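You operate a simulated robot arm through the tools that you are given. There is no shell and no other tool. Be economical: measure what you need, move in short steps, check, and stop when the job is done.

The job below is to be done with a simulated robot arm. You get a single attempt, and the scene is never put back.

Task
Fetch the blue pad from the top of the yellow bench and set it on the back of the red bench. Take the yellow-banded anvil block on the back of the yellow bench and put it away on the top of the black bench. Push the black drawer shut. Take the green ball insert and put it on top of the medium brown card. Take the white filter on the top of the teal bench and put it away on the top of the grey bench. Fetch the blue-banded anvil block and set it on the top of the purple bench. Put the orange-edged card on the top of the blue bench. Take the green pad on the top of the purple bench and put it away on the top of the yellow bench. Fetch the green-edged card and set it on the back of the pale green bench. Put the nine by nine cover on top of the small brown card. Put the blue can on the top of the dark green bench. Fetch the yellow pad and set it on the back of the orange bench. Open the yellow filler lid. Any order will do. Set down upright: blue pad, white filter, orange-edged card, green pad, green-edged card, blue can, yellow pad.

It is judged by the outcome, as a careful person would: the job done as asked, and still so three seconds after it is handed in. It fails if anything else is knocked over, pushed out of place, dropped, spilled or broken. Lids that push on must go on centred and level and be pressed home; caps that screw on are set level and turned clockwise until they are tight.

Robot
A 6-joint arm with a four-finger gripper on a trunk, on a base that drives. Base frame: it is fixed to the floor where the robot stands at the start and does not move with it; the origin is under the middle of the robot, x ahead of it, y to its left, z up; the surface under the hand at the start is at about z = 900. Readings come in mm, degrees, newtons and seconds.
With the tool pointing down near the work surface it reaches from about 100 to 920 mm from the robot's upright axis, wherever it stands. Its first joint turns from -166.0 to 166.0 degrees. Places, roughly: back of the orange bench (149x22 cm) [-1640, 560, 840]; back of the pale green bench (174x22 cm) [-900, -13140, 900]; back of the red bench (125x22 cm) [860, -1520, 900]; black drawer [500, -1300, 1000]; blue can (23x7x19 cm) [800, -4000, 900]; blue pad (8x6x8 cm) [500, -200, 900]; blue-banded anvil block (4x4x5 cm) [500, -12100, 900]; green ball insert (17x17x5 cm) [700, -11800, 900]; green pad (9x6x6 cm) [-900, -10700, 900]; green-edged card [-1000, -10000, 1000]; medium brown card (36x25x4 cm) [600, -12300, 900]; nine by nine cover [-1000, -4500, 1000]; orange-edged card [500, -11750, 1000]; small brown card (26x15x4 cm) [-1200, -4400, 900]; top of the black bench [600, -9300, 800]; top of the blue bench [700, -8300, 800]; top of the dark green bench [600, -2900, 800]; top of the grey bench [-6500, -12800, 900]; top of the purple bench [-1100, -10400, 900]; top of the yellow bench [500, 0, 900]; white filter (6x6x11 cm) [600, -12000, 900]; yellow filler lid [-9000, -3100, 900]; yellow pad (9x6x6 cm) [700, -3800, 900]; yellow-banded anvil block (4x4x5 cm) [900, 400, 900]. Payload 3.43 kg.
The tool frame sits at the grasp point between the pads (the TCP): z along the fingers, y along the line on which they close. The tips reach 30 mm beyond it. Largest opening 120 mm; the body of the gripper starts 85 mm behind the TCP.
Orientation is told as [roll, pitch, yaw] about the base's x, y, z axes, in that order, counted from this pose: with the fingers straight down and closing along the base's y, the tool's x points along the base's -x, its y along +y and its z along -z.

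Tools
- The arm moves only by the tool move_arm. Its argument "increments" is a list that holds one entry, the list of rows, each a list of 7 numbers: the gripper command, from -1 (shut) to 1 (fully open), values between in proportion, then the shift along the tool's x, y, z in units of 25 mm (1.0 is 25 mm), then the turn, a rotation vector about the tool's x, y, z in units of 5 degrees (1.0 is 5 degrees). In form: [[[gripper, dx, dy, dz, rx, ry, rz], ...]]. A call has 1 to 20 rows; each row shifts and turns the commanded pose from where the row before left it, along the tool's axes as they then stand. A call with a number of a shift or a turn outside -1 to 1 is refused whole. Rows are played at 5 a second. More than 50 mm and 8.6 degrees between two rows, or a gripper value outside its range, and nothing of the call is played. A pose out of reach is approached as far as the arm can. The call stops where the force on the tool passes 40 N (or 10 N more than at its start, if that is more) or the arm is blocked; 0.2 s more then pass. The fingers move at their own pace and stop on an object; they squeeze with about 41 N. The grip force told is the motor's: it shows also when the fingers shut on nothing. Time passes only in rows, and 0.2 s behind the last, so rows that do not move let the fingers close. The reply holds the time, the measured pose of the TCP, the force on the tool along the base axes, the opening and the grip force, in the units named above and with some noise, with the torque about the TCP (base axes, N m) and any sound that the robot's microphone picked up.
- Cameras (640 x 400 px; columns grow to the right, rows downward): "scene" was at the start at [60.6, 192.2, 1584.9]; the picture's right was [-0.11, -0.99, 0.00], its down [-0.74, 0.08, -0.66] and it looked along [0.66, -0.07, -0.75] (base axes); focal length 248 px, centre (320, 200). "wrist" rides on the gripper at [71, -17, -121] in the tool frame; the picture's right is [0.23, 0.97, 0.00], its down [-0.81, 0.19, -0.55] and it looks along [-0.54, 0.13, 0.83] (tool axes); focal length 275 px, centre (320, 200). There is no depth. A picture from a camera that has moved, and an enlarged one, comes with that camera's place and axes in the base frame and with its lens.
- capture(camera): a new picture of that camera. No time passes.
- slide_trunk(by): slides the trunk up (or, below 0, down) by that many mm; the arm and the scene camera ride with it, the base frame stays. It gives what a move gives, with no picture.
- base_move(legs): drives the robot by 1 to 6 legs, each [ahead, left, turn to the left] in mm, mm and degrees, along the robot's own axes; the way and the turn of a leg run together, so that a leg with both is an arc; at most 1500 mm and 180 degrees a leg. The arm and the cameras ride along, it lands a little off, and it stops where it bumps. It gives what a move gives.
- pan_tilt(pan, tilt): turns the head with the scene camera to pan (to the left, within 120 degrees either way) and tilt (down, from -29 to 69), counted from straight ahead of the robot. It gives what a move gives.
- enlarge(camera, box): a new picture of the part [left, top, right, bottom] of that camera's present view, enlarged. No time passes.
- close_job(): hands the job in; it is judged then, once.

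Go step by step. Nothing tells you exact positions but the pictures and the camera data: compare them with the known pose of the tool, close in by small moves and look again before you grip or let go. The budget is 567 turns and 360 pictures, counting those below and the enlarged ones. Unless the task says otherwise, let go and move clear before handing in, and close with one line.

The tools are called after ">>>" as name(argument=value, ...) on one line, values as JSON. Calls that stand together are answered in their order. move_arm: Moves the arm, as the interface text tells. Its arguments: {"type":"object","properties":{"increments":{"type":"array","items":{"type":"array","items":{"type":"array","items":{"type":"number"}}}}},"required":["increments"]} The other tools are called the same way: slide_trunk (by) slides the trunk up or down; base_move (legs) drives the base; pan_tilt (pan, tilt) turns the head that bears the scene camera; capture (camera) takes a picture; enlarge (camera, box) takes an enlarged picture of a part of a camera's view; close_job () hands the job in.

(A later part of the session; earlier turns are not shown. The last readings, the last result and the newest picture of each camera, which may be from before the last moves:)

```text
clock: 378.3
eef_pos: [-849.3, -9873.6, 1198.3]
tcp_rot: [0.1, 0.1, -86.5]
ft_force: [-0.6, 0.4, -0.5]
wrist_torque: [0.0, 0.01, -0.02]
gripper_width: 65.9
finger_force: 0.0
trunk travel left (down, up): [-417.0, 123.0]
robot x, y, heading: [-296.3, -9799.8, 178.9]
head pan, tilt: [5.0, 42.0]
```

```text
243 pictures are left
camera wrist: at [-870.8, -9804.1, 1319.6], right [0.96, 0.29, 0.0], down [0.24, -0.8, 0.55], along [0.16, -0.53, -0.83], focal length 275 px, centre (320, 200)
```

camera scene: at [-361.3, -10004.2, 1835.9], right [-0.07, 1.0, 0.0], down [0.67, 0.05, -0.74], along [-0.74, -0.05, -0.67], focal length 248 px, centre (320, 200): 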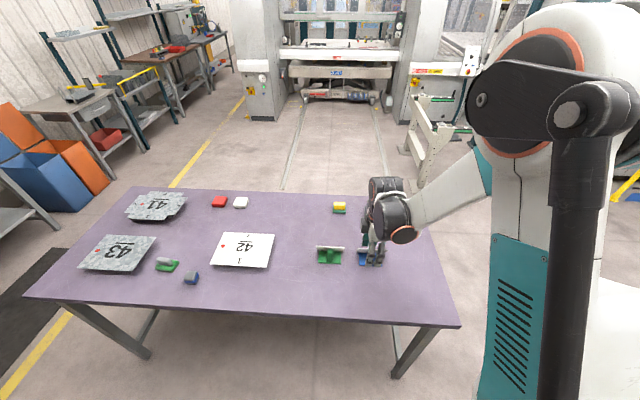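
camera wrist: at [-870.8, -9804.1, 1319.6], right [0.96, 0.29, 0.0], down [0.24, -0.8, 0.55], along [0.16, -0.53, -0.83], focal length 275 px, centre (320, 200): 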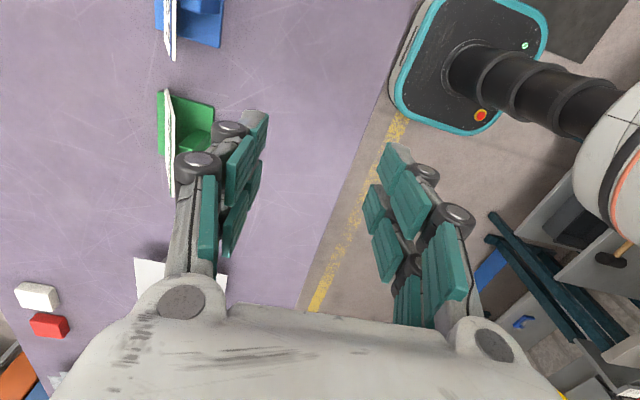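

>>> enlarge(camera="scene", box=[280, 190, 440, 290])

>>> enlarge(camera="wrist", box=[100, 0, 300, 220])

```text
4.00 times, centred on (360, 240) of scene
camera zoom: at [-361.3, -10004.2, 1835.9], right [-0.07, 1.0, 0.0], down [0.67, 0.05, -0.74], along [-0.74, -0.05, -0.67], focal length 993 px, centre (160, 40)
```

zoom: 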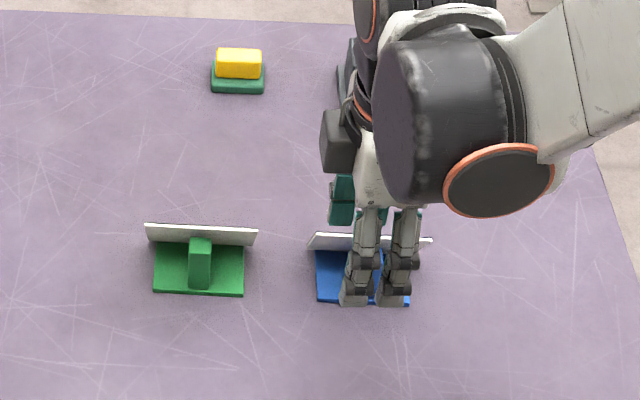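

```text
1.82 times, centred on (200, 110) of wrist
camera zoom: at [-870.8, -9804.1, 1319.6], right [0.96, 0.29, 0.0], down [0.24, -0.8, 0.55], along [0.16, -0.53, -0.83], focal length 500 px, centre (538, 364)
```

zoom: 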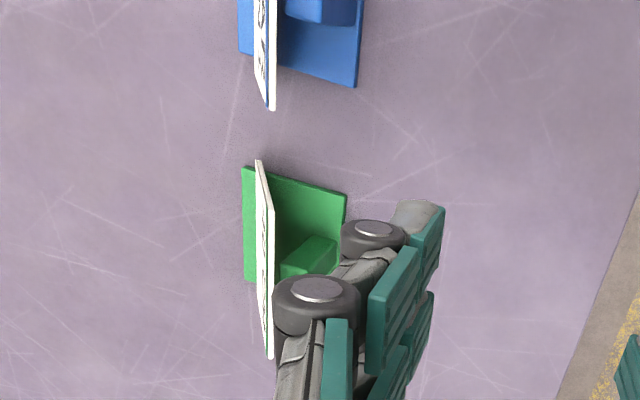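

The green-edged card is a sign on a green base with a strut behind its panel, at about (-1019, -10003). I turn the hand to yaw 180 (camera toward me) and move over it.

>>> move_arm(increments=[[[0.1, 0, 0, 0, 0, 0, 0.984], [0.1, 0, 0, 0, 0, 0, 0.984], [0.1, 0, 0, 0, 0, 0, 0.984], [0.1, 0, 0, 0, 0, 0, 0.984], [0.1, 0, 0, 0, 0, 0, 0.984], [0.1, 0, 0, 0, 0, 0, 0.984], [0.1, 0, 0, 0, 0, 0, 0.984], [0.1, 0, 0, 0, 0, 0, 0.984], [0.1, 0, 0, 0, 0, 0, 0.984], [0.1, 0, 0, 0, 0, 0, 0.984], [0.1, 0, 0, 0, 0, 0, 0.984], [0.1, 0, 0, 0, 0, 0, 0.984], [0.1, 0, 0, 0, 0, 0, 0.984], [0.1, 0, 0, 0, 0, 0, 0.984], [0.1, 0, 0, 0, 0, 0, 0.984], [0.1, 0, 0, 0, 0, 0, 0.984], [0.1, 0, 0, 0, 0, 0, 0.984], [0.1, 0, 0, 0, 0, 0, 0.984], [0.1, 0, 0, 0, 0, 0, 0.984]]])

>>> move_arm(increments=[[[0.1, -0.6, 0.9, 0, 0, 0, 0], [0.1, -0.6, 0.9, 0, 0, 0, 0], [0.1, -0.6, 0.9, 0, 0, 0, 0], [0.1, -0.6, 0.9, 0, 0, 0, 0], [0.1, -0.6, 0.9, 0, 0, 0, 0], [0.1, -0.6, 0.7, 0, 0, 0, 0]]])

>>> capture(camera="wrist")

```text
clock: 382.3
eef_pos: [-848.6, -9873.6, 1198.9]
tcp_rot: [-0.1, 0.0, 179.9]
ft_force: [-0.3, -0.5, 0.2]
wrist_torque: [-0.01, -0.04, -0.02]
gripper_width: 66.0
finger_force: 0.1
trunk travel left (down, up): [-417.0, 123.0]
robot x, y, heading: [-293.2, -9799.4, 178.9]
head pan, tilt: [5.0, 42.0]
```

```text
clock: 383.7
eef_pos: [-939.0, -10003.8, 1200.8]
tcp_rot: [-0.2, 0.0, 179.9]
ft_force: [1.0, -0.5, 0.7]
wrist_torque: [0.01, -0.02, -0.01]
gripper_width: 66.3
finger_force: 0.1
trunk travel left (down, up): [-417.0, 123.0]
robot x, y, heading: [-295.9, -9798.1, 178.8]
head pan, tilt: [5.0, 42.0]
```

```text
240 pictures are left
camera wrist: at [-868.4, -9986.8, 1320.0], right [0.23, -0.97, 0.0], down [-0.81, -0.19, 0.55], along [-0.54, -0.13, -0.83], focal length 275 px, centre (320, 200)
```

wrist: 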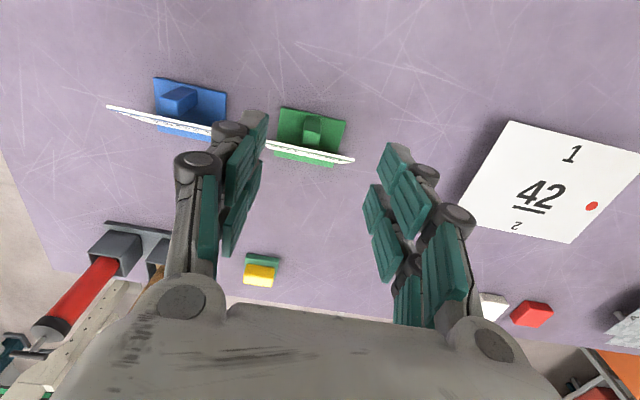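

>>> enlarge(camera="wrist", box=[230, 70, 390, 190])

>>> enlarge(camera="scene", box=[270, 190, 430, 290])

```text
3.33 times, centred on (310, 130) of wrist
camera zoom: at [-868.4, -9986.8, 1320.0], right [0.23, -0.97, 0.0], down [-0.81, -0.19, 0.55], along [-0.54, -0.13, -0.83], focal length 918 px, centre (353, 433)
```

zoom: 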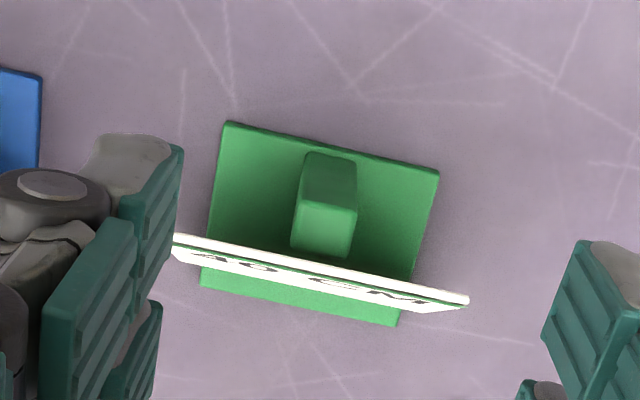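

```text
4.00 times, centred on (350, 240) of scene
camera zoom: at [-361.8, -10004.7, 1835.8], right [-0.07, 1.0, 0.0], down [0.67, 0.05, -0.74], along [-0.74, -0.05, -0.67], focal length 993 px, centre (200, 40)
```

zoom: 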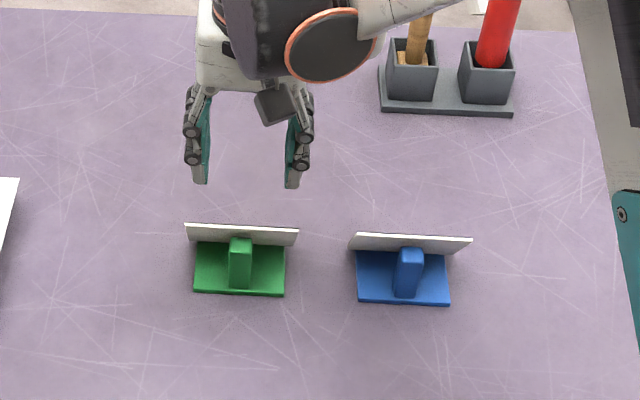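

The sign's post is 27 mm wide (x -1020…-997, y ≈ -10007, top z ≈ 956). I will grip the post. Lower the trunk, centre over it and check.

>>> slide_trunk(by=-130)

>>> move_arm(increments=[[[0, -0.84, 0.06, 0, 0, 0, 0], [0, -0.84, 0.06, 0, 0, 0, 0], [0, -0.84, 0.03, 0, 0, 0, 0], [0, 0, 0, 0.5, 0, 0, 0]]])

>>> capture(camera="wrist")

```text
clock: 385.3
eef_pos: [-938.5, -10002.7, 1071.0]
tcp_rot: [-0.1, 0.0, 180.1]
ft_force: [0.3, -0.4, -0.6]
wrist_torque: [-0.02, 0.01, -0.01]
gripper_width: 65.6
finger_force: 0.1
trunk travel left (down, up): [-287.0, 253.0]
robot x, y, heading: [-295.0, -9798.9, 179.2]
head pan, tilt: [5.0, 42.0]
```

```text
clock: 386.3
eef_pos: [-1001.5, -10005.4, 1057.8]
tcp_rot: [-0.1, -0.1, 179.9]
ft_force: [0.1, -0.4, 1.0]
wrist_torque: [-0.03, 0.01, 0.01]
gripper_width: 60.0
finger_force: 0.0
trunk travel left (down, up): [-287.0, 253.0]
robot x, y, heading: [-294.6, -9799.3, 178.9]
head pan, tilt: [5.0, 42.0]
```

```text
237 pictures are left
camera wrist: at [-931.9, -9988.5, 1177.2], right [0.23, -0.97, 0.0], down [-0.81, -0.19, 0.55], along [-0.54, -0.13, -0.83], focal length 275 px, centre (320, 200)
```

wrist: 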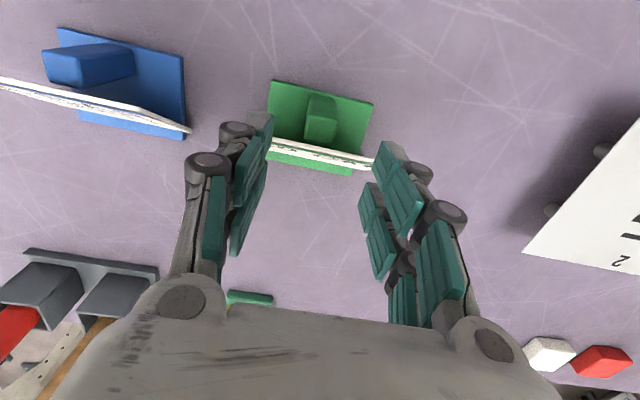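

Aligned. I descend around the post and close.

>>> move_arm(increments=[[[0, 0, 0, 0.8, 0, 0, 0], [0, 0, 0, 0.8, 0, 0, 0], [0, 0, 0, 0.8, 0, 0, 0], [0, 0, 0, 0.8, 0, 0, 0], [0, 0, 0, 0.8, 0, 0, 0], [0, 0, 0, 0.65, 0, 0, 0], [-1, 0, 0, 0, 0, 0, 0], [-1, 0, 0, 0, 0, 0, 0], [-1, 0, 0, 0, 0, 0, 0]]])

>>> capture(camera="wrist")

```text
clock: 387.0
eef_pos: [-1001.5, -10005.4, 1026.9]
tcp_rot: [0.1, -0.4, -179.8]
ft_force: [-3.0, -7.5, 67.1]
wrist_torque: [-2.37, 0.42, 0.11]
gripper_width: 34.2
finger_force: 31.4
trunk travel left (down, up): [-287.0, 253.0]
robot x, y, heading: [-294.7, -9803.4, 178.9]
head pan, tilt: [5.0, 42.0]
stopped in row 3: the force on the tool passed its limit at 58 N (the readings are from after the stop); the commanded pose is now the measured one
```

```text
236 pictures are left
camera wrist: at [-929.8, -9988.8, 1146.2], right [0.23, -0.97, 0.0], down [-0.81, -0.19, 0.56], along [-0.54, -0.13, -0.83], focal length 275 px, centre (320, 200)
```

wrist: 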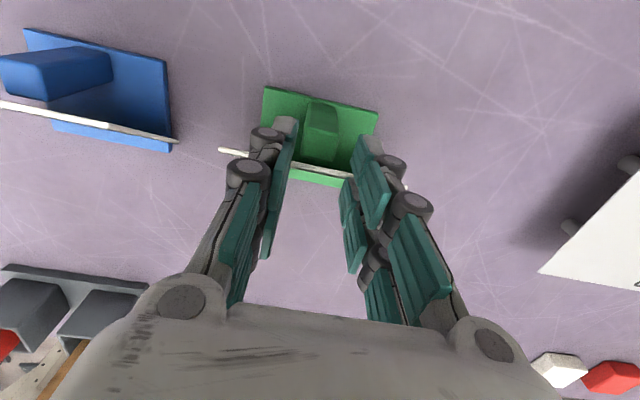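

The fingertips hit the panel's top edge. I raise at once and look.

>>> move_arm(increments=[[[0, 0, 0, -0.6, 0, 0, 0], [0, 0, 0, -1, 0, 0, 0], [0, 0, 0, -1, 0, 0, 0], [0, 0, 0, -1, 0, 0, 0]]])

>>> enlarge(camera="wrist", box=[230, 60, 430, 200])

>>> enlarge(camera="scene", box=[270, 150, 430, 250])

```text
clock: 388.0
eef_pos: [-1003.1, -10005.7, 1112.0]
tcp_rot: [-0.2, -0.2, 180.0]
ft_force: [0.4, -0.4, -0.8]
wrist_torque: [0.01, -0.03, -0.01]
gripper_width: 59.9
finger_force: 0.0
trunk travel left (down, up): [-287.0, 253.0]
robot x, y, heading: [-295.3, -9800.6, 178.7]
head pan, tilt: [5.0, 42.0]
```

```text
2.86 times, centred on (330, 130) of wrist
camera zoom: at [-931.7, -9988.6, 1231.0], right [0.23, -0.97, 0.0], down [-0.81, -0.19, 0.55], along [-0.54, -0.13, -0.83], focal length 786 px, centre (291, 400)
```

zoom: 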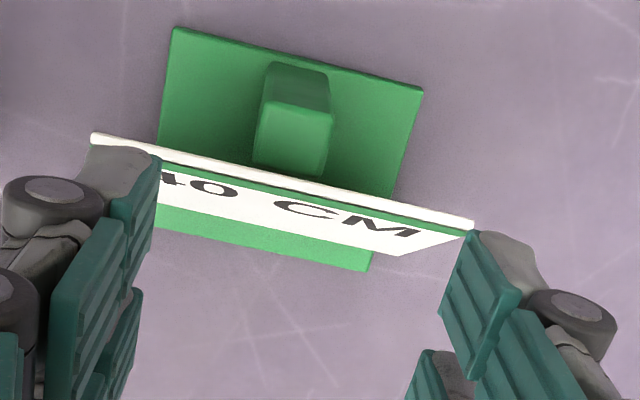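

```text
4.00 times, centred on (350, 200) of scene
camera zoom: at [-361.5, -10004.4, 1705.8], right [-0.07, 1.0, 0.0], down [0.67, 0.05, -0.74], along [-0.74, -0.05, -0.67], focal length 993 px, centre (200, 200)
```

zoom: 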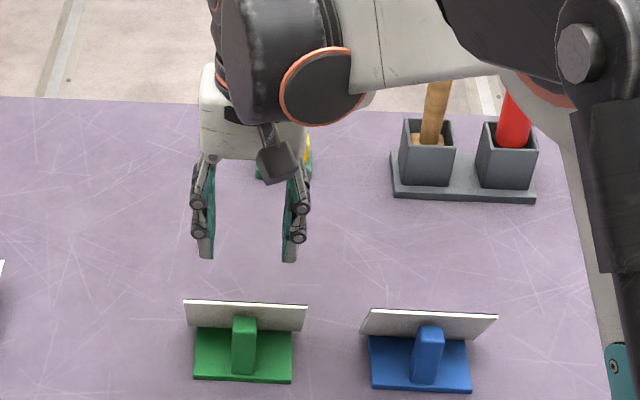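

The sign is undisturbed, but its panel leans about 29° over the post. I tilt the tool 25° so the fingers come in under that lean, parallel to the panel, and check before gripping.

>>> move_arm(increments=[[[0, 0, 0, 0, 0, -1, 0], [0, 0, 0, 0, 0, -1, 0], [0, 0, 0, 0, 0, -1, 0], [0, 0, 0, 0, 0, -1, 0], [0, 0, 0, 0, 0, -1, 0], [0, 0.97, 0, 0.75, 0, 0, 0], [0, 0.97, 0, 0.75, 0, 0, 0], [0, 0.97, 0, 0.75, 0, 0, 0]]])

>>> capture(camera="wrist")

>>> capture(camera="scene")

```text
clock: 389.8
eef_pos: [-960.8, -10007.5, 1028.7]
tcp_rot: [-0.1, -25.1, 180.0]
ft_force: [0.5, -0.4, -0.8]
wrist_torque: [-0.01, -0.01, -0.01]
gripper_width: 59.8
finger_force: 0.0
trunk travel left (down, up): [-287.0, 253.0]
robot x, y, heading: [-296.5, -9796.4, 178.8]
head pan, tilt: [5.0, 42.0]
```

```text
233 pictures are left
camera wrist: at [-845.9, -9990.6, 1106.9], right [0.21, -0.97, -0.1], down [-0.5, -0.19, 0.84], along [-0.84, -0.13, -0.53], focal length 275 px, centre (320, 200)
```

wrist: 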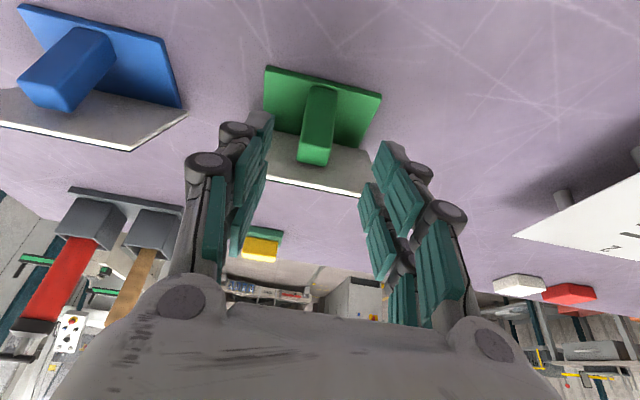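

```text
232 pictures are left
camera scene: at [-361.6, -10004.6, 1705.8], right [-0.07, 1.0, 0.0], down [0.67, 0.05, -0.74], along [-0.74, -0.05, -0.67], focal length 248 px, centre (320, 200)
```

scene: 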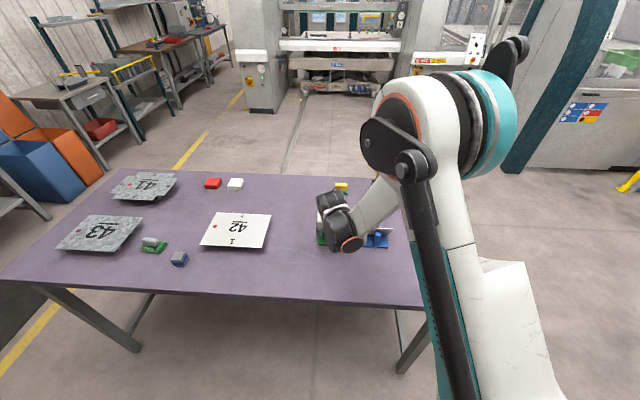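

>>> move_arm(increments=[[[0, 0, 0, 0.8, 0, 0, 0], [0, 0, 0, 0.8, 0, 0, 0], [0, 0, 0, 0.7, 0, 0, 0]]])

>>> capture(camera="wrist")

```text
clock: 390.6
eef_pos: [-985.1, -10006.5, 976.5]
tcp_rot: [-0.1, -25.1, -180.0]
ft_force: [0.8, 0.4, -0.4]
wrist_torque: [0.02, -0.02, 0.03]
gripper_width: 60.1
finger_force: 0.1
trunk travel left (down, up): [-287.0, 253.0]
robot x, y, heading: [-295.4, -9798.6, 178.7]
head pan, tilt: [5.0, 42.0]
```

```text
231 pictures are left
camera wrist: at [-870.2, -9989.8, 1055.0], right [0.21, -0.97, -0.1], down [-0.5, -0.19, 0.84], along [-0.84, -0.13, -0.53], focal length 275 px, centre (320, 200)
```

wrist: 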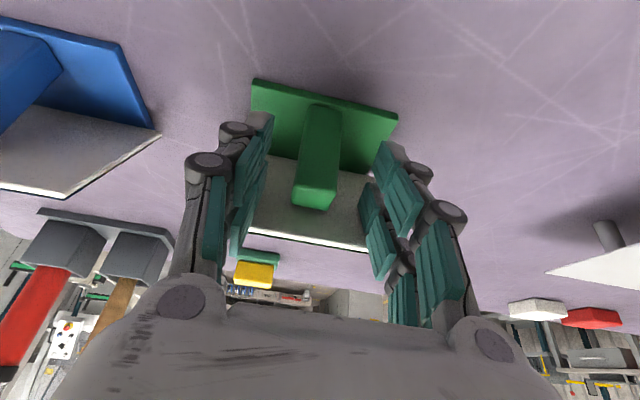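

>>> move_arm(increments=[[[0, 0, 0, 0.5, 0, 0, 0], [0, 0, 0, 0.5, 0, 0, 0], [0, 0, 0, 0.4, 0, 0, 0], [0, 0, 0, 0, 0, 0, 0], [-1, 0, 0, 0, 0, 0, 0], [-1, 0, 0, 0, 0, 0, 0], [-1, 0, 0, 0, 0, 0, 0]]])

>>> capture(camera="wrist")

```text
clock: 392.2
eef_pos: [-1002.3, -10007.8, 945.0]
tcp_rot: [0.1, -25.2, -180.0]
ft_force: [-0.7, 0.1, 0.3]
wrist_torque: [0.01, -0.01, 0.02]
gripper_width: 22.8
finger_force: 40.8
trunk travel left (down, up): [-287.0, 253.0]
robot x, y, heading: [-292.5, -9799.0, 178.7]
head pan, tilt: [5.0, 42.0]
```

```text
230 pictures are left
camera wrist: at [-886.2, -9991.2, 1023.9], right [0.21, -0.97, -0.1], down [-0.5, -0.19, 0.84], along [-0.84, -0.13, -0.53], focal length 275 px, centre (320, 200)
```

wrist: 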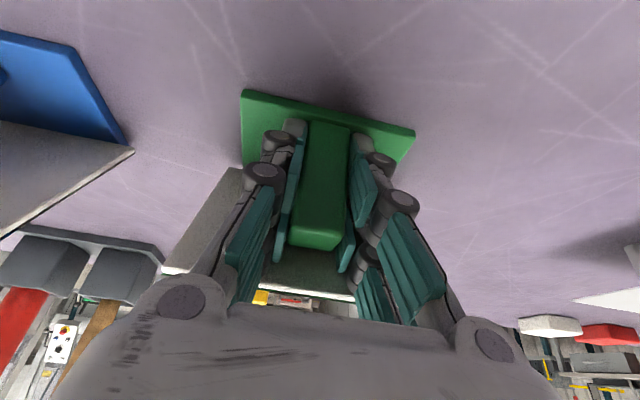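

The post is gripped (22.8 mm). I lift straight up.

>>> move_arm(increments=[[[-1, -0.2, 0, -0.45, 0, 0, 0], [-1, -0.423, 0, -0.906, 0, 0, 0], [-1, -0.423, 0, -0.906, 0, 0, 0], [-1, -0.423, 0, -0.906, 0, 0, 0], [-1, -0.423, 0, -0.906, 0, 0, 0], [-1, -0.423, 0, -0.906, 0, 0, 0], [-1, -0.423, 0, -0.906, 0, 0, 0], [-1, 0, 0, 0, 0, 0, 0]]])

>>> capture(camera="wrist")

>>> pan_tilt(pan=60, tilt=25)

>>> capture(camera="scene")

```text
clock: 394.0
eef_pos: [-1001.8, -10006.5, 1106.4]
tcp_rot: [-0.1, -25.2, -180.0]
ft_force: [-0.5, -0.5, -0.8]
wrist_torque: [0.02, -0.01, -0.03]
gripper_width: 23.0
finger_force: 40.9
trunk travel left (down, up): [-287.0, 253.0]
robot x, y, heading: [-298.6, -9798.5, 178.9]
head pan, tilt: [5.0, 42.0]
```

```text
229 pictures are left
camera wrist: at [-886.8, -9990.3, 1185.8], right [0.21, -0.97, -0.1], down [-0.5, -0.19, 0.84], along [-0.84, -0.13, -0.53], focal length 275 px, centre (320, 200)
```

wrist: 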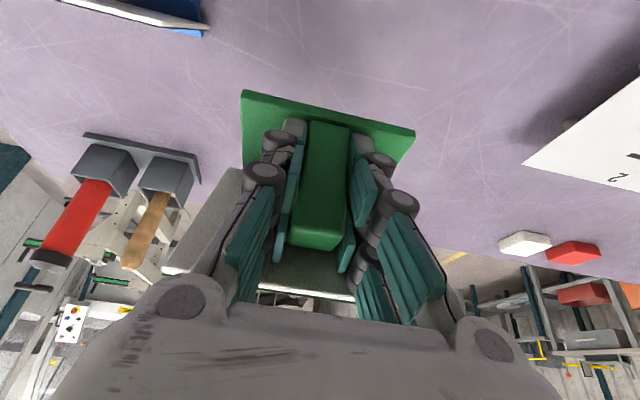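

```text
clock: 395.2
eef_pos: [-1001.5, -10007.3, 1107.3]
tcp_rot: [-0.2, -25.1, -180.0]
ft_force: [-0.2, -1.0, -0.1]
wrist_torque: [-0.01, 0.01, -0.02]
gripper_width: 22.9
finger_force: 41.4
trunk travel left (down, up): [-287.0, 253.0]
robot x, y, heading: [-297.3, -9800.5, 179.0]
head pan, tilt: [60.0, 25.0]
```

```text
228 pictures are left
camera scene: at [-325.8, -10077.6, 1732.1], right [-0.86, 0.52, 0.0], down [0.22, 0.36, -0.91], along [-0.47, -0.78, -0.42], focal length 248 px, centre (320, 200)
```

scene: 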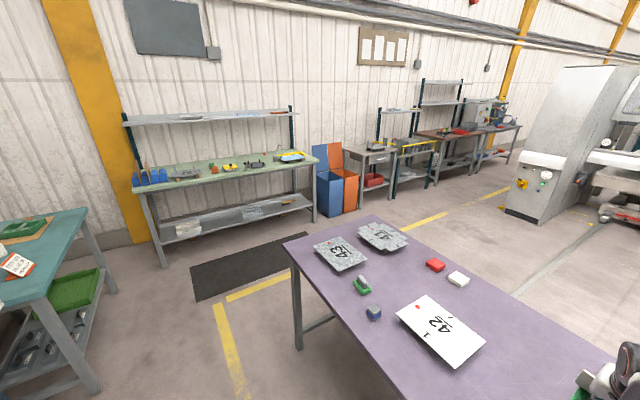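

The sign is lifted. The pale green bench runs along the end wall (front y ≈ -12600, x from -1800 to 27). I drive clear of the purple bench, turn to face it and approach.

>>> base_move(legs=[[0, 1300, 0], [0, 650, 0], [0, 0, 91], [0, -600, 0]])

>>> pan_tilt(pan=0, tilt=32)

>>> capture(camera="scene")

```text
clock: 411.8
eef_pos: [-691.9, -12447.9, 1107.1]
tcp_rot: [0.0, -25.1, -88.3]
ft_force: [0.7, 0.3, -1.1]
wrist_torque: [0.05, -0.02, 0.01]
gripper_width: 23.0
finger_force: 41.3
trunk travel left (down, up): [-287.0, 253.0]
robot x, y, heading: [-922.2, -11751.8, -89.4]
head pan, tilt: [60.0, 25.0]
```

```text
clock: 413.1
eef_pos: [-690.3, -12447.7, 1107.3]
tcp_rot: [-0.1, -25.1, -88.3]
ft_force: [0.3, 0.1, -0.9]
wrist_torque: [0.05, 0.0, 0.0]
gripper_width: 23.0
finger_force: 40.8
trunk travel left (down, up): [-287.0, 253.0]
robot x, y, heading: [-919.2, -11751.3, -89.5]
head pan, tilt: [0.0, 32.0]
```

```text
227 pictures are left
camera scene: at [-717.1, -11816.3, 1721.0], right [-1.0, -0.01, 0.0], down [-0.01, 0.53, -0.85], along [0.01, -0.85, -0.53], focal length 248 px, centre (320, 200)
```

scene: 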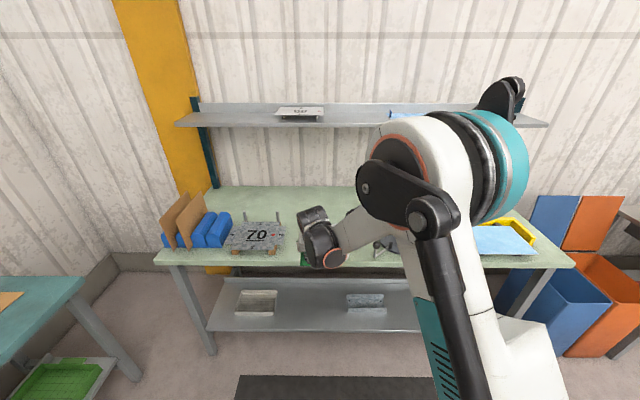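

Free back space lies around x ≈ -480, y ≈ -13100, under a shelf (front y ≈ -13040). I drive up to the bench aligned with it.

>>> base_move(legs=[[0, 210, -0.5], [490, 0, 0]])

>>> slide_trunk(by=-60)

>>> pan_tilt(pan=0, tilt=40)

>>> capture(camera="scene")

>>> capture(camera="wrist")

```text
clock: 417.3
eef_pos: [-483.3, -12946.9, 1106.7]
tcp_rot: [-0.1, -25.0, -88.8]
ft_force: [0.6, 0.2, -0.9]
wrist_torque: [0.04, -0.01, 0.03]
gripper_width: 23.0
finger_force: 41.0
trunk travel left (down, up): [-287.0, 253.0]
robot x, y, heading: [-705.6, -12245.7, -90.2]
head pan, tilt: [0.0, 32.0]
```

```text
clock: 418.3
eef_pos: [-483.3, -12946.3, 1047.8]
tcp_rot: [-0.1, -25.0, -88.8]
ft_force: [0.8, 0.6, 0.1]
wrist_torque: [0.03, 0.02, 0.03]
gripper_width: 23.3
finger_force: 40.5
trunk travel left (down, up): [-227.0, 313.0]
robot x, y, heading: [-707.7, -12245.6, -89.9]
head pan, tilt: [0.0, 32.0]
```

```text
clock: 418.9
eef_pos: [-485.1, -12945.8, 1047.8]
tcp_rot: [-0.1, -25.1, -88.8]
ft_force: [0.3, -0.1, -0.2]
wrist_torque: [0.01, -0.04, 0.01]
gripper_width: 23.0
finger_force: 40.9
trunk travel left (down, up): [-227.0, 313.0]
robot x, y, heading: [-704.7, -12245.3, -89.6]
head pan, tilt: [0.0, 40.0]
```

```text
226 pictures are left
camera scene: at [-504.1, -12309.0, 1648.8], right [-1.0, 0.0, 0.0], down [0.0, 0.64, -0.77], along [0.0, -0.77, -0.64], focal length 248 px, centre (320, 200)
```

scene: 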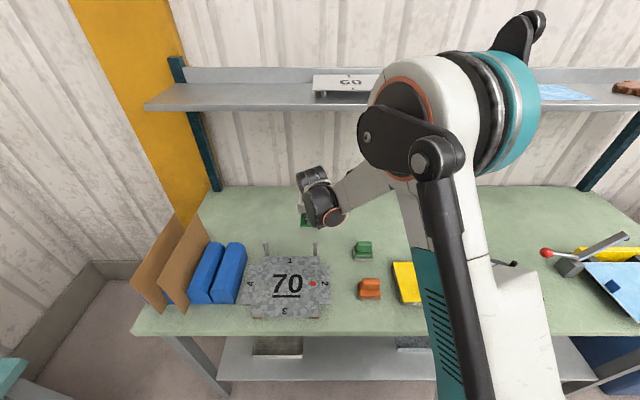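

```text
225 pictures are left
camera wrist: at [-504.3, -12830.1, 1125.5], right [0.97, 0.23, -0.1], down [0.2, -0.5, 0.84], along [0.14, -0.84, -0.53], focal length 275 px, centre (320, 200)
```

wrist: 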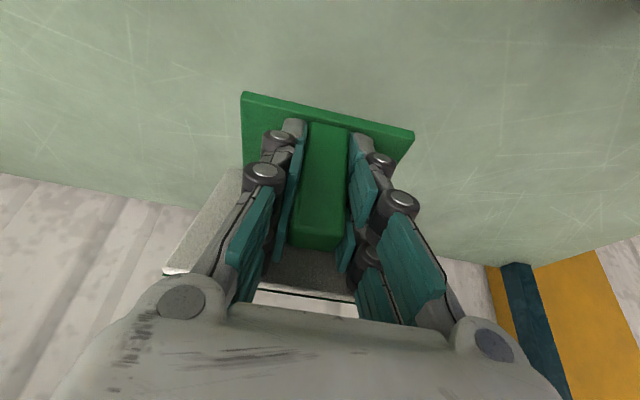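

The spot is clear. I extend 140 mm and lower most of the way.

>>> move_arm(increments=[[[-1, -0.845, 0, 0.395, 0, 0, 0], [-1, -0.845, 0, 0.395, 0, 0, 0], [-1, -0.845, 0, 0.395, 0, 0, 0], [-1, -0.845, 0, 0.395, 0, 0, 0], [-1, -0.845, 0, 0.395, 0, 0, 0], [-1, -0.845, 0, 0.395, 0, 0, 0], [-1, 0.3, 0, 0.64, 0, 0, 0], [-1, 0.3, 0, 0.64, 0, 0, 0], [-1, 0.3, 0, 0.64, 0, 0, 0], [-1, 0.3, 0, 0.64, 0, 0, 0], [-1, 0, 0, 0, 0, 0, 0]]])

>>> capture(camera="scene")

```text
clock: 421.4
eef_pos: [-482.7, -13086.9, 975.3]
tcp_rot: [-0.1, -25.0, -88.8]
ft_force: [-1.0, 0.2, -0.1]
wrist_torque: [0.01, 0.0, 0.03]
gripper_width: 23.0
finger_force: 41.2
trunk travel left (down, up): [-227.0, 313.0]
robot x, y, heading: [-707.5, -12247.6, -90.1]
head pan, tilt: [0.0, 40.0]
```

```text
224 pictures are left
camera scene: at [-504.0, -12309.2, 1648.8], right [-1.0, 0.0, 0.0], down [0.0, 0.64, -0.77], along [0.0, -0.77, -0.64], focal length 248 px, centre (320, 200)
```

scene: 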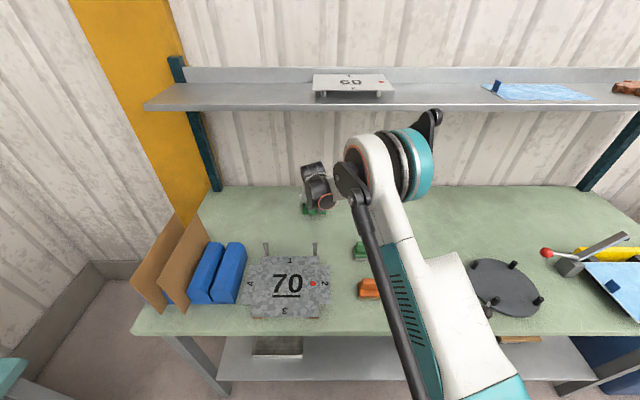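

>>> move_arm(increments=[[[-1, 0.15, 0, 0.33, 0, 0, 0], [-1, 0.1, 0, 0.22, 0, 0, 0], [-1, 0.04, 0, 0.09, 0, 0, 0], [-1, 0.04, 0, 0.09, 0, 0, 0], [-1, 0.04, 0, 0.09, 0, 0, 0], [-1, 0, 0, 0, 0, 0, 0]]])

```text
clock: 422.8
eef_pos: [-482.5, -13086.0, 954.3]
tcp_rot: [-0.1, -25.1, -88.8]
ft_force: [0.2, 0.1, -1.5]
wrist_torque: [0.0, 0.02, -0.04]
gripper_width: 23.0
finger_force: 41.1
trunk travel left (down, up): [-227.0, 313.0]
robot x, y, heading: [-707.6, -12244.5, -89.9]
head pan, tilt: [0.0, 40.0]
```

>>> move_arm(increments=[[[-1, 0.04, 0, 0.09, 0, 0, 0], [-1, 0.04, 0, 0.09, 0, 0, 0], [-1, 0.04, 0, 0.09, 0, 0, 0], [-1, 0, 0, 0, 0, 0, 0]]])

```text
clock: 423.8
eef_pos: [-481.7, -13085.7, 946.3]
tcp_rot: [-0.1, -25.1, -88.8]
ft_force: [0.1, 0.3, -1.1]
wrist_torque: [0.03, 0.0, 0.03]
gripper_width: 23.4
finger_force: 41.9
trunk travel left (down, up): [-227.0, 313.0]
robot x, y, heading: [-705.7, -12244.0, -89.9]
head pan, tilt: [0.0, 40.0]
```

>>> move_arm(increments=[[[-1, 0.04, 0, 0.09, 0, 0, 0], [-1, 0.04, 0, 0.09, 0, 0, 0], [-1, 0.04, 0, 0.09, 0, 0, 0], [-1, 0, 0, 0, 0, 0, 0]]])

>>> capture(camera="wrist")

```text
clock: 424.5
eef_pos: [-481.4, -13084.7, 944.0]
tcp_rot: [0.1, -25.6, -88.7]
ft_force: [-1.2, 3.8, 19.8]
wrist_torque: [0.46, 0.02, -0.03]
gripper_width: 23.0
finger_force: 41.1
trunk travel left (down, up): [-227.0, 313.0]
robot x, y, heading: [-702.9, -12247.4, -90.0]
head pan, tilt: [0.0, 40.0]
stopped in row 3: the force on the tool passed its limit at 43 N (the readings are from after the stop); the commanded pose is now the measured one
```

```text
223 pictures are left
camera wrist: at [-501.6, -12969.3, 1022.1], right [0.97, 0.23, -0.1], down [0.2, -0.49, 0.85], along [0.14, -0.84, -0.52], focal length 275 px, centre (320, 200)
```

wrist: 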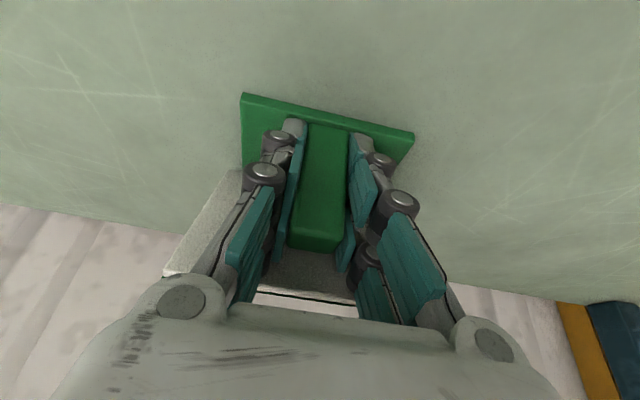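

Contact. I open and withdraw back along the tool axis.

>>> move_arm(increments=[[[-0.2, 0, 0, 0, 0, 0, 0], [-0.2, 0, 0, 0, 0, 0, 0], [-0.2, 0, 0, -0.5, 0, 0, 0], [-0.2, 0, 0, -0.8, 0, 0, 0], [-0.2, 0, 0, -0.8, 0, 0, 0], [-0.2, 0, 0, -0.8, 0, 0, 0], [-0.2, 0, 0, -0.8, 0, 0, 0], [-0.2, 0, 0, -0.8, 0, 0, 0], [-0.2, 0.9, 0, -0.4, 0, 0, 0], [-0.2, 0.9, 0, -0.4, 0, 0, 0], [-0.2, 0.9, 0, -0.4, 0, 0, 0], [-0.2, 0.9, 0, -0.4, 0, 0, 0], [-0.2, 0.9, 0, -0.4, 0, 0, 0], [-0.2, 0.9, 0, -0.4, 0, 0, 0]]])

>>> enlarge(camera="scene", box=[220, 150, 420, 275])

```text
clock: 427.5
eef_pos: [-484.7, -12888.4, 1041.6]
tcp_rot: [-0.1, -25.4, -88.8]
ft_force: [0.0, 0.1, -0.3]
wrist_torque: [0.01, 0.02, 0.0]
gripper_width: 48.2
finger_force: 0.0
trunk travel left (down, up): [-227.0, 313.0]
robot x, y, heading: [-704.9, -12244.9, -89.9]
head pan, tilt: [0.0, 40.0]
```

```text
3.20 times, centred on (320, 212) of scene
camera zoom: at [-504.1, -12308.6, 1648.9], right [-1.0, 0.0, 0.0], down [0.0, 0.64, -0.77], along [0.0, -0.77, -0.64], focal length 794 px, centre (320, 160)
```

zoom: 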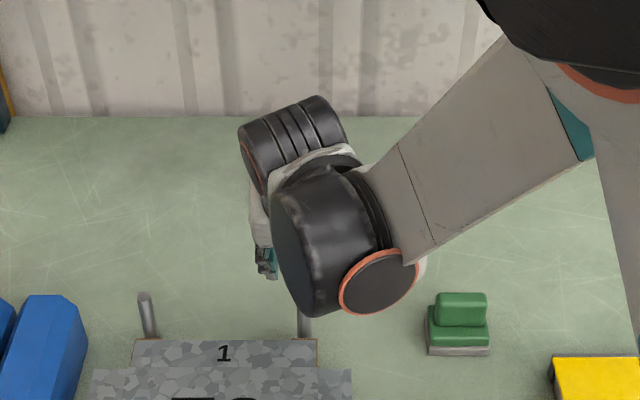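

I withdraw further, straighten the tool, raise the trunk and back away, then check the placed sign.

>>> move_arm(increments=[[[-0.2, 0.9, 0, -0.4, 0, 0, 0], [-0.2, 0.9, 0, -0.4, 0, 0, 0], [-0.2, 0.9, 0, -0.4, 0, 0, 0], [-0.2, 0.9, 0, -0.4, 0, 0, 0], [-0.2, 0.9, 0, -0.4, 0, 0, 0], [-0.2, 0, 0, 0, 0, 1, 0], [-0.2, 0, 0, 0, 0, 1, 0], [-0.2, 0, 0, 0, 0, 1, 0], [-0.2, 0, 0, 0, 0, 1, 0], [-0.2, 0, 0, 0, 0, 1, 0], [-0.2, 0.5, 0.9, 0, 0, 0, 0], [-0.2, 0.5, 0.9, 0, 0, 0, 0], [-0.2, 0.5, -0.9, 0, 0, 0, 0]]])

>>> slide_trunk(by=120)

>>> base_move(legs=[[-450, 0, 0]])

>>> enlarge(camera="scene", box=[120, 50, 520, 300])

```text
clock: 430.3
eef_pos: [-467.7, -12728.2, 1035.6]
tcp_rot: [-0.1, -0.3, -88.8]
ft_force: [-1.3, 0.3, -0.3]
wrist_torque: [-0.02, -0.02, 0.02]
gripper_width: 48.0
finger_force: 0.1
trunk travel left (down, up): [-227.0, 313.0]
robot x, y, heading: [-707.8, -12243.3, -89.7]
head pan, tilt: [0.0, 40.0]
```

```text
clock: 431.8
eef_pos: [-466.0, -12729.8, 1154.6]
tcp_rot: [0.0, -0.3, -88.7]
ft_force: [-0.1, 0.6, -0.6]
wrist_torque: [-0.02, 0.02, 0.01]
gripper_width: 48.1
finger_force: 0.1
trunk travel left (down, up): [-347.0, 193.0]
robot x, y, heading: [-706.4, -12243.4, -89.9]
head pan, tilt: [0.0, 40.0]
```

```text
clock: 434.5
eef_pos: [-466.6, -12270.6, 1155.2]
tcp_rot: [-0.1, -0.4, -88.7]
ft_force: [0.2, 0.7, -1.3]
wrist_torque: [-0.03, 0.01, 0.01]
gripper_width: 48.2
finger_force: 0.1
trunk travel left (down, up): [-347.0, 193.0]
robot x, y, heading: [-709.1, -11789.3, -89.7]
head pan, tilt: [0.0, 40.0]
```

```text
1.60 times, centred on (320, 175) of scene
camera zoom: at [-504.9, -11851.1, 1768.9], right [-1.0, 0.0, 0.0], down [0.0, 0.64, -0.77], along [0.0, -0.77, -0.64], focal length 397 px, centre (320, 240)
```

zoom: 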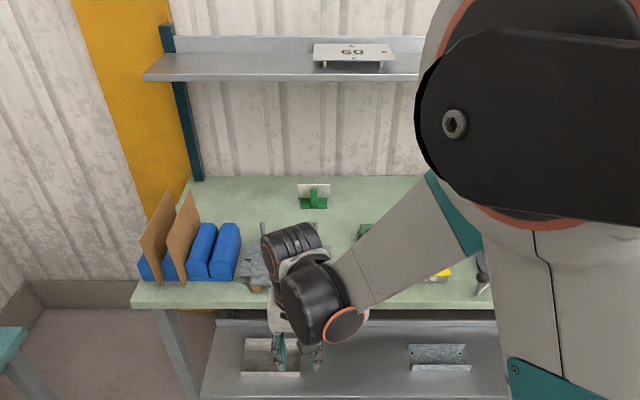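

The green-edged card stands on the back of the pale green bench. Next the orange-edged card on the teal bench: turn and approach.

>>> base_move(legs=[[0, 0, 90], [600, 0, 0], [0, -60, 0]])

>>> capture(camera="scene")

>>> capture(camera="wrist")

```text
clock: 442.3
eef_pos: [358.7, -11575.7, 1156.2]
tcp_rot: [0.0, -0.4, 2.9]
ft_force: [-0.2, -0.9, 0.0]
wrist_torque: [0.03, 0.0, -0.02]
gripper_width: 48.1
finger_force: 0.0
trunk travel left (down, up): [-347.0, 193.0]
robot x, y, heading: [-120.1, -11832.4, 1.8]
head pan, tilt: [0.0, 40.0]
```

```text
220 pictures are left
camera scene: at [-58.9, -11627.6, 1769.1], right [0.03, -1.0, 0.0], down [-0.64, -0.02, -0.77], along [0.77, 0.03, -0.64], focal length 248 px, centre (320, 200)
```

scene: 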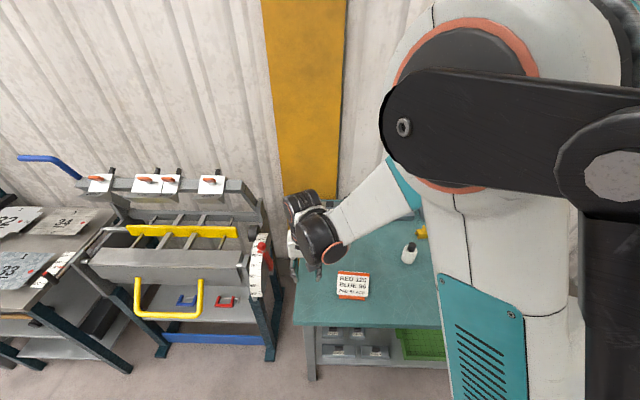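

```text
219 pictures are left
camera wrist: at [285.5, -11595.4, 1275.4], right [-0.28, 0.96, 0.0], down [0.8, 0.23, 0.56], along [0.54, 0.15, -0.83], focal length 275 px, centre (320, 200)
```

wrist: 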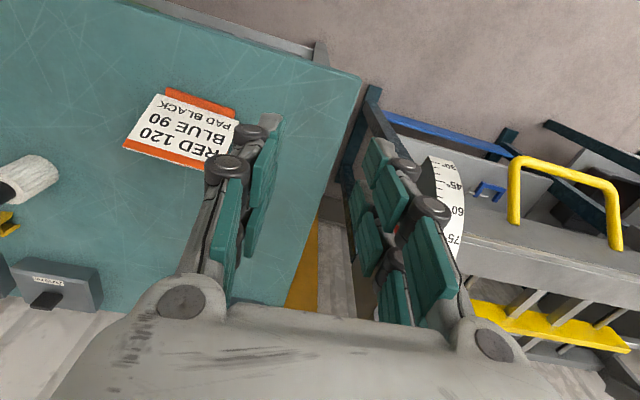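

The sign's base is at x 437…517, y ≈ -11737, with its post on the far side at x ≈ 489…512. I go past it, tilt the tool 25° so it points back toward me, and look.

>>> move_arm(increments=[[[-0.2, 0, 0, 0, 0, 0.08, 0.58], [-0.2, -0.95, -0.806, 0.2, 0, 0, 0], [-0.2, -0.95, -0.806, 0.2, 0, 0, 0], [-0.2, -0.95, -0.806, 0.2, 0, 0, 0], [-0.2, -0.95, -0.806, 0.2, 0, 0, 0], [-0.2, -0.95, -0.806, 0.2, 0, 0, 0], [-0.2, -0.95, -0.806, 0.2, 0, 0, 0], [-0.2, -0.95, -0.806, 0.2, 0, 0, 0], [-0.2, -0.95, -0.806, 0.2, 0, 0, 0], [-0.2, 0, 0, 0, 0, 1, 0], [-0.2, 0, 0, 0, 0, 1, 0], [-0.2, 0, 0, 0, 0, 1, 0], [-0.2, 0, 0, 0, 0, 1, 0], [-0.2, 0, 0, 0, 0, 1, 0]]])

>>> capture(camera="wrist")

>>> capture(camera="scene")

```text
clock: 445.3
eef_pos: [548.8, -11736.2, 1114.4]
tcp_rot: [0.0, 25.1, 0.0]
ft_force: [-0.6, 0.3, -0.6]
wrist_torque: [0.0, -0.01, -0.02]
gripper_width: 47.7
finger_force: 0.0
trunk travel left (down, up): [-347.0, 193.0]
robot x, y, heading: [-119.1, -11827.6, 1.7]
head pan, tilt: [0.0, 40.0]
```

```text
218 pictures are left
camera wrist: at [534.5, -11752.2, 1253.8], right [-0.21, 0.97, 0.1], down [0.97, 0.19, 0.16], along [0.13, 0.13, -0.98], focal length 275 px, centre (320, 200)
```

wrist: 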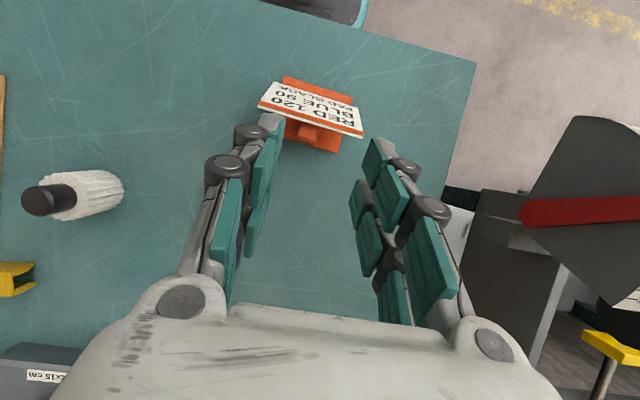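

```text
217 pictures are left
camera scene: at [-57.9, -11625.7, 1768.7], right [0.03, -1.0, 0.0], down [-0.64, -0.02, -0.77], along [0.77, 0.02, -0.64], focal length 248 px, centre (320, 200)
```

scene: 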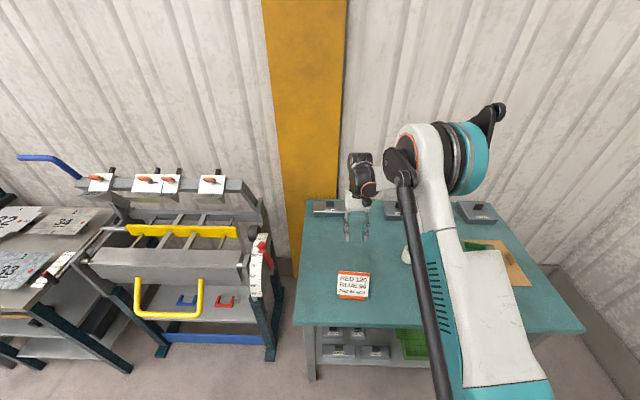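

>>> enlarge(camera="wrist", box=[240, 60, 400, 180])

```text
3.33 times, centred on (320, 120) of wrist
camera zoom: at [534.5, -11752.2, 1253.8], right [-0.21, 0.97, 0.1], down [0.97, 0.19, 0.16], along [0.13, 0.13, -0.98], focal length 918 px, centre (320, 467)
```

zoom: 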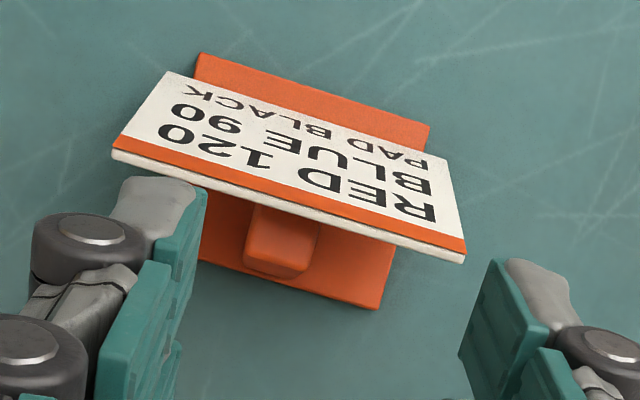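

>>> move_arm(increments=[[[-0.1, -0.38, 0, 0.89, 0, 0, 0], [-0.1, -0.38, 0, 0.89, 0, 0, 0], [-0.1, -0.38, 0, 0.89, 0, 0, 0], [-0.1, -0.38, 0, 0.89, 0, 0, 0], [-0.1, -0.38, 0, 0.89, 0, 0, 0], [-0.1, 0, 0, 0, 0, 0, 0]]])

>>> capture(camera="wrist")

```text
clock: 446.7
eef_pos: [545.5, -11734.5, 994.4]
tcp_rot: [-0.2, 25.1, 0.0]
ft_force: [0.0, -0.8, -0.3]
wrist_torque: [-0.01, 0.0, -0.02]
gripper_width: 54.0
finger_force: 0.2
trunk travel left (down, up): [-347.0, 193.0]
robot x, y, heading: [-122.3, -11827.8, 1.8]
head pan, tilt: [0.0, 40.0]
```

```text
215 pictures are left
camera wrist: at [530.7, -11751.6, 1134.4], right [-0.21, 0.97, 0.1], down [0.97, 0.19, 0.16], along [0.13, 0.13, -0.98], focal length 275 px, centre (320, 200)
```

wrist: 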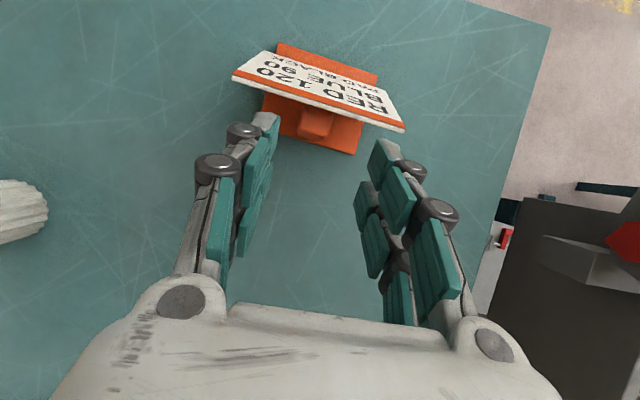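

>>> move_arm(increments=[[[-0.1, 0, 0, 0.8, 0, 0, 0], [-0.1, 0, 0, 0.8, 0, 0, 0], [-0.1, 0, 0, 0.8, 0, 0, 0], [-0.1, 0, 0, 0, 0, 0, 0]]])

>>> capture(camera="wrist")

```text
clock: 447.4
eef_pos: [527.4, -11732.9, 957.9]
tcp_rot: [0.1, 25.2, 0.1]
ft_force: [0.1, -0.3, -0.3]
wrist_torque: [-0.01, 0.01, 0.0]
gripper_width: 12.3
finger_force: 10.8
trunk travel left (down, up): [-347.0, 193.0]
robot x, y, heading: [-119.1, -11826.2, 1.6]
head pan, tilt: [0.0, 40.0]
stopped in row 3: the force on the tool passed its limit at 55 N (the readings are from after the stop); the commanded pose is now the measured one
```

```text
214 pictures are left
camera wrist: at [512.5, -11750.5, 1096.8], right [-0.21, 0.97, 0.1], down [0.97, 0.19, 0.15], along [0.13, 0.13, -0.98], focal length 275 px, centre (320, 200)
```

wrist: 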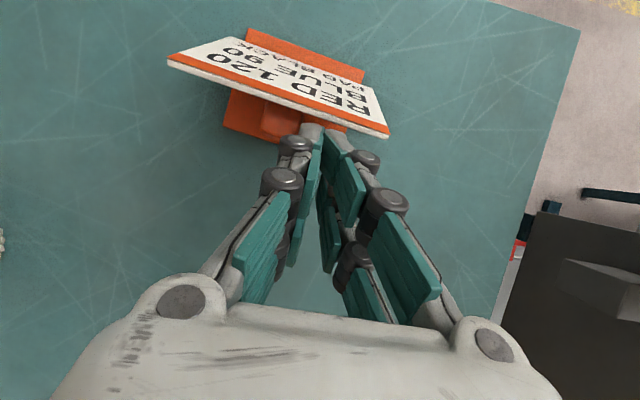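

Something was touched. I withdraw along the tool axis and look at the sign.

>>> move_arm(increments=[[[-0.1, 0, 0, -0.8, 0, 0, 0], [-0.1, 0, 0, -0.8, 0, 0, 0], [-0.1, 0, 0, -0.8, 0, 0, 0], [-0.1, 0, 0, 0, 0, 0, 0]]])

>>> capture(camera="wrist")

>>> enlarge(camera="scene", box=[280, 180, 440, 320])

```text
clock: 448.4
eef_pos: [552.4, -11734.4, 1012.6]
tcp_rot: [-0.1, 25.2, 0.1]
ft_force: [0.2, 0.3, -0.2]
wrist_torque: [-0.02, -0.02, 0.0]
gripper_width: 54.0
finger_force: 0.1
trunk travel left (down, up): [-347.0, 193.0]
robot x, y, heading: [-121.0, -11829.7, 2.0]
head pan, tilt: [0.0, 40.0]
```

```text
213 pictures are left
camera wrist: at [538.6, -11751.1, 1151.8], right [-0.21, 0.97, 0.1], down [0.97, 0.19, 0.15], along [0.13, 0.13, -0.98], focal length 275 px, centre (320, 200)
```

wrist: 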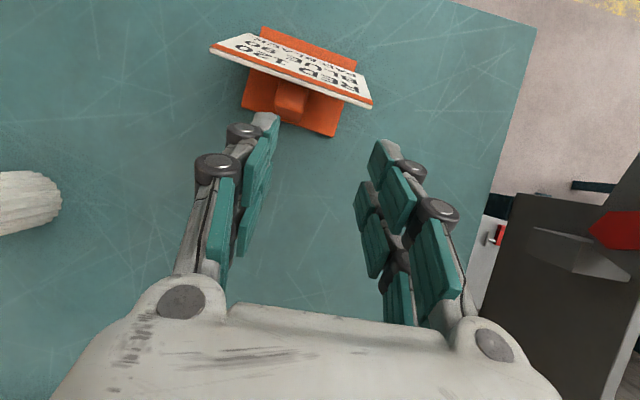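

```text
2.86 times, centred on (360, 250) of scene
camera zoom: at [-58.7, -11625.6, 1768.8], right [0.03, -1.0, 0.0], down [-0.64, -0.02, -0.77], along [0.77, 0.02, -0.64], focal length 709 px, centre (206, 57)
```

zoom: 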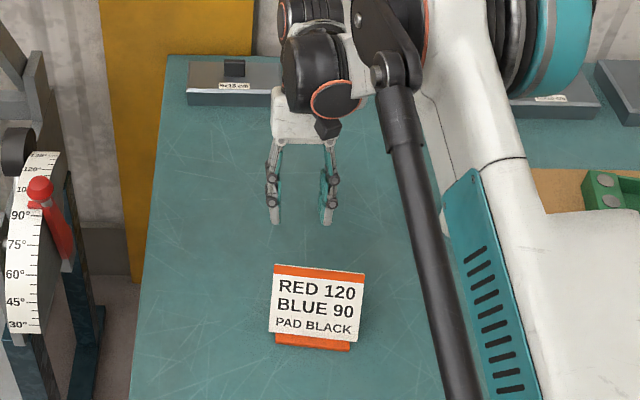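

The sign slid slightly (still standing) and is rotated about 7°. I take an enlarged view to re-measure.

>>> enlarge(camera="wrist", box=[200, 10, 400, 150])

```text
2.86 times, centred on (300, 80) of wrist
camera zoom: at [538.6, -11751.1, 1151.8], right [-0.21, 0.97, 0.1], down [0.97, 0.19, 0.15], along [0.13, 0.13, -0.98], focal length 786 px, centre (377, 543)
```

zoom: 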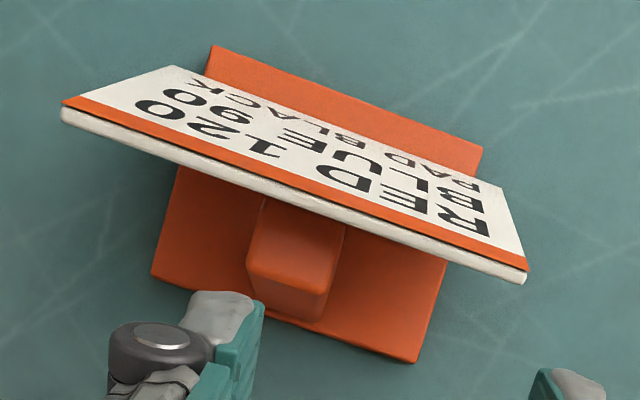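

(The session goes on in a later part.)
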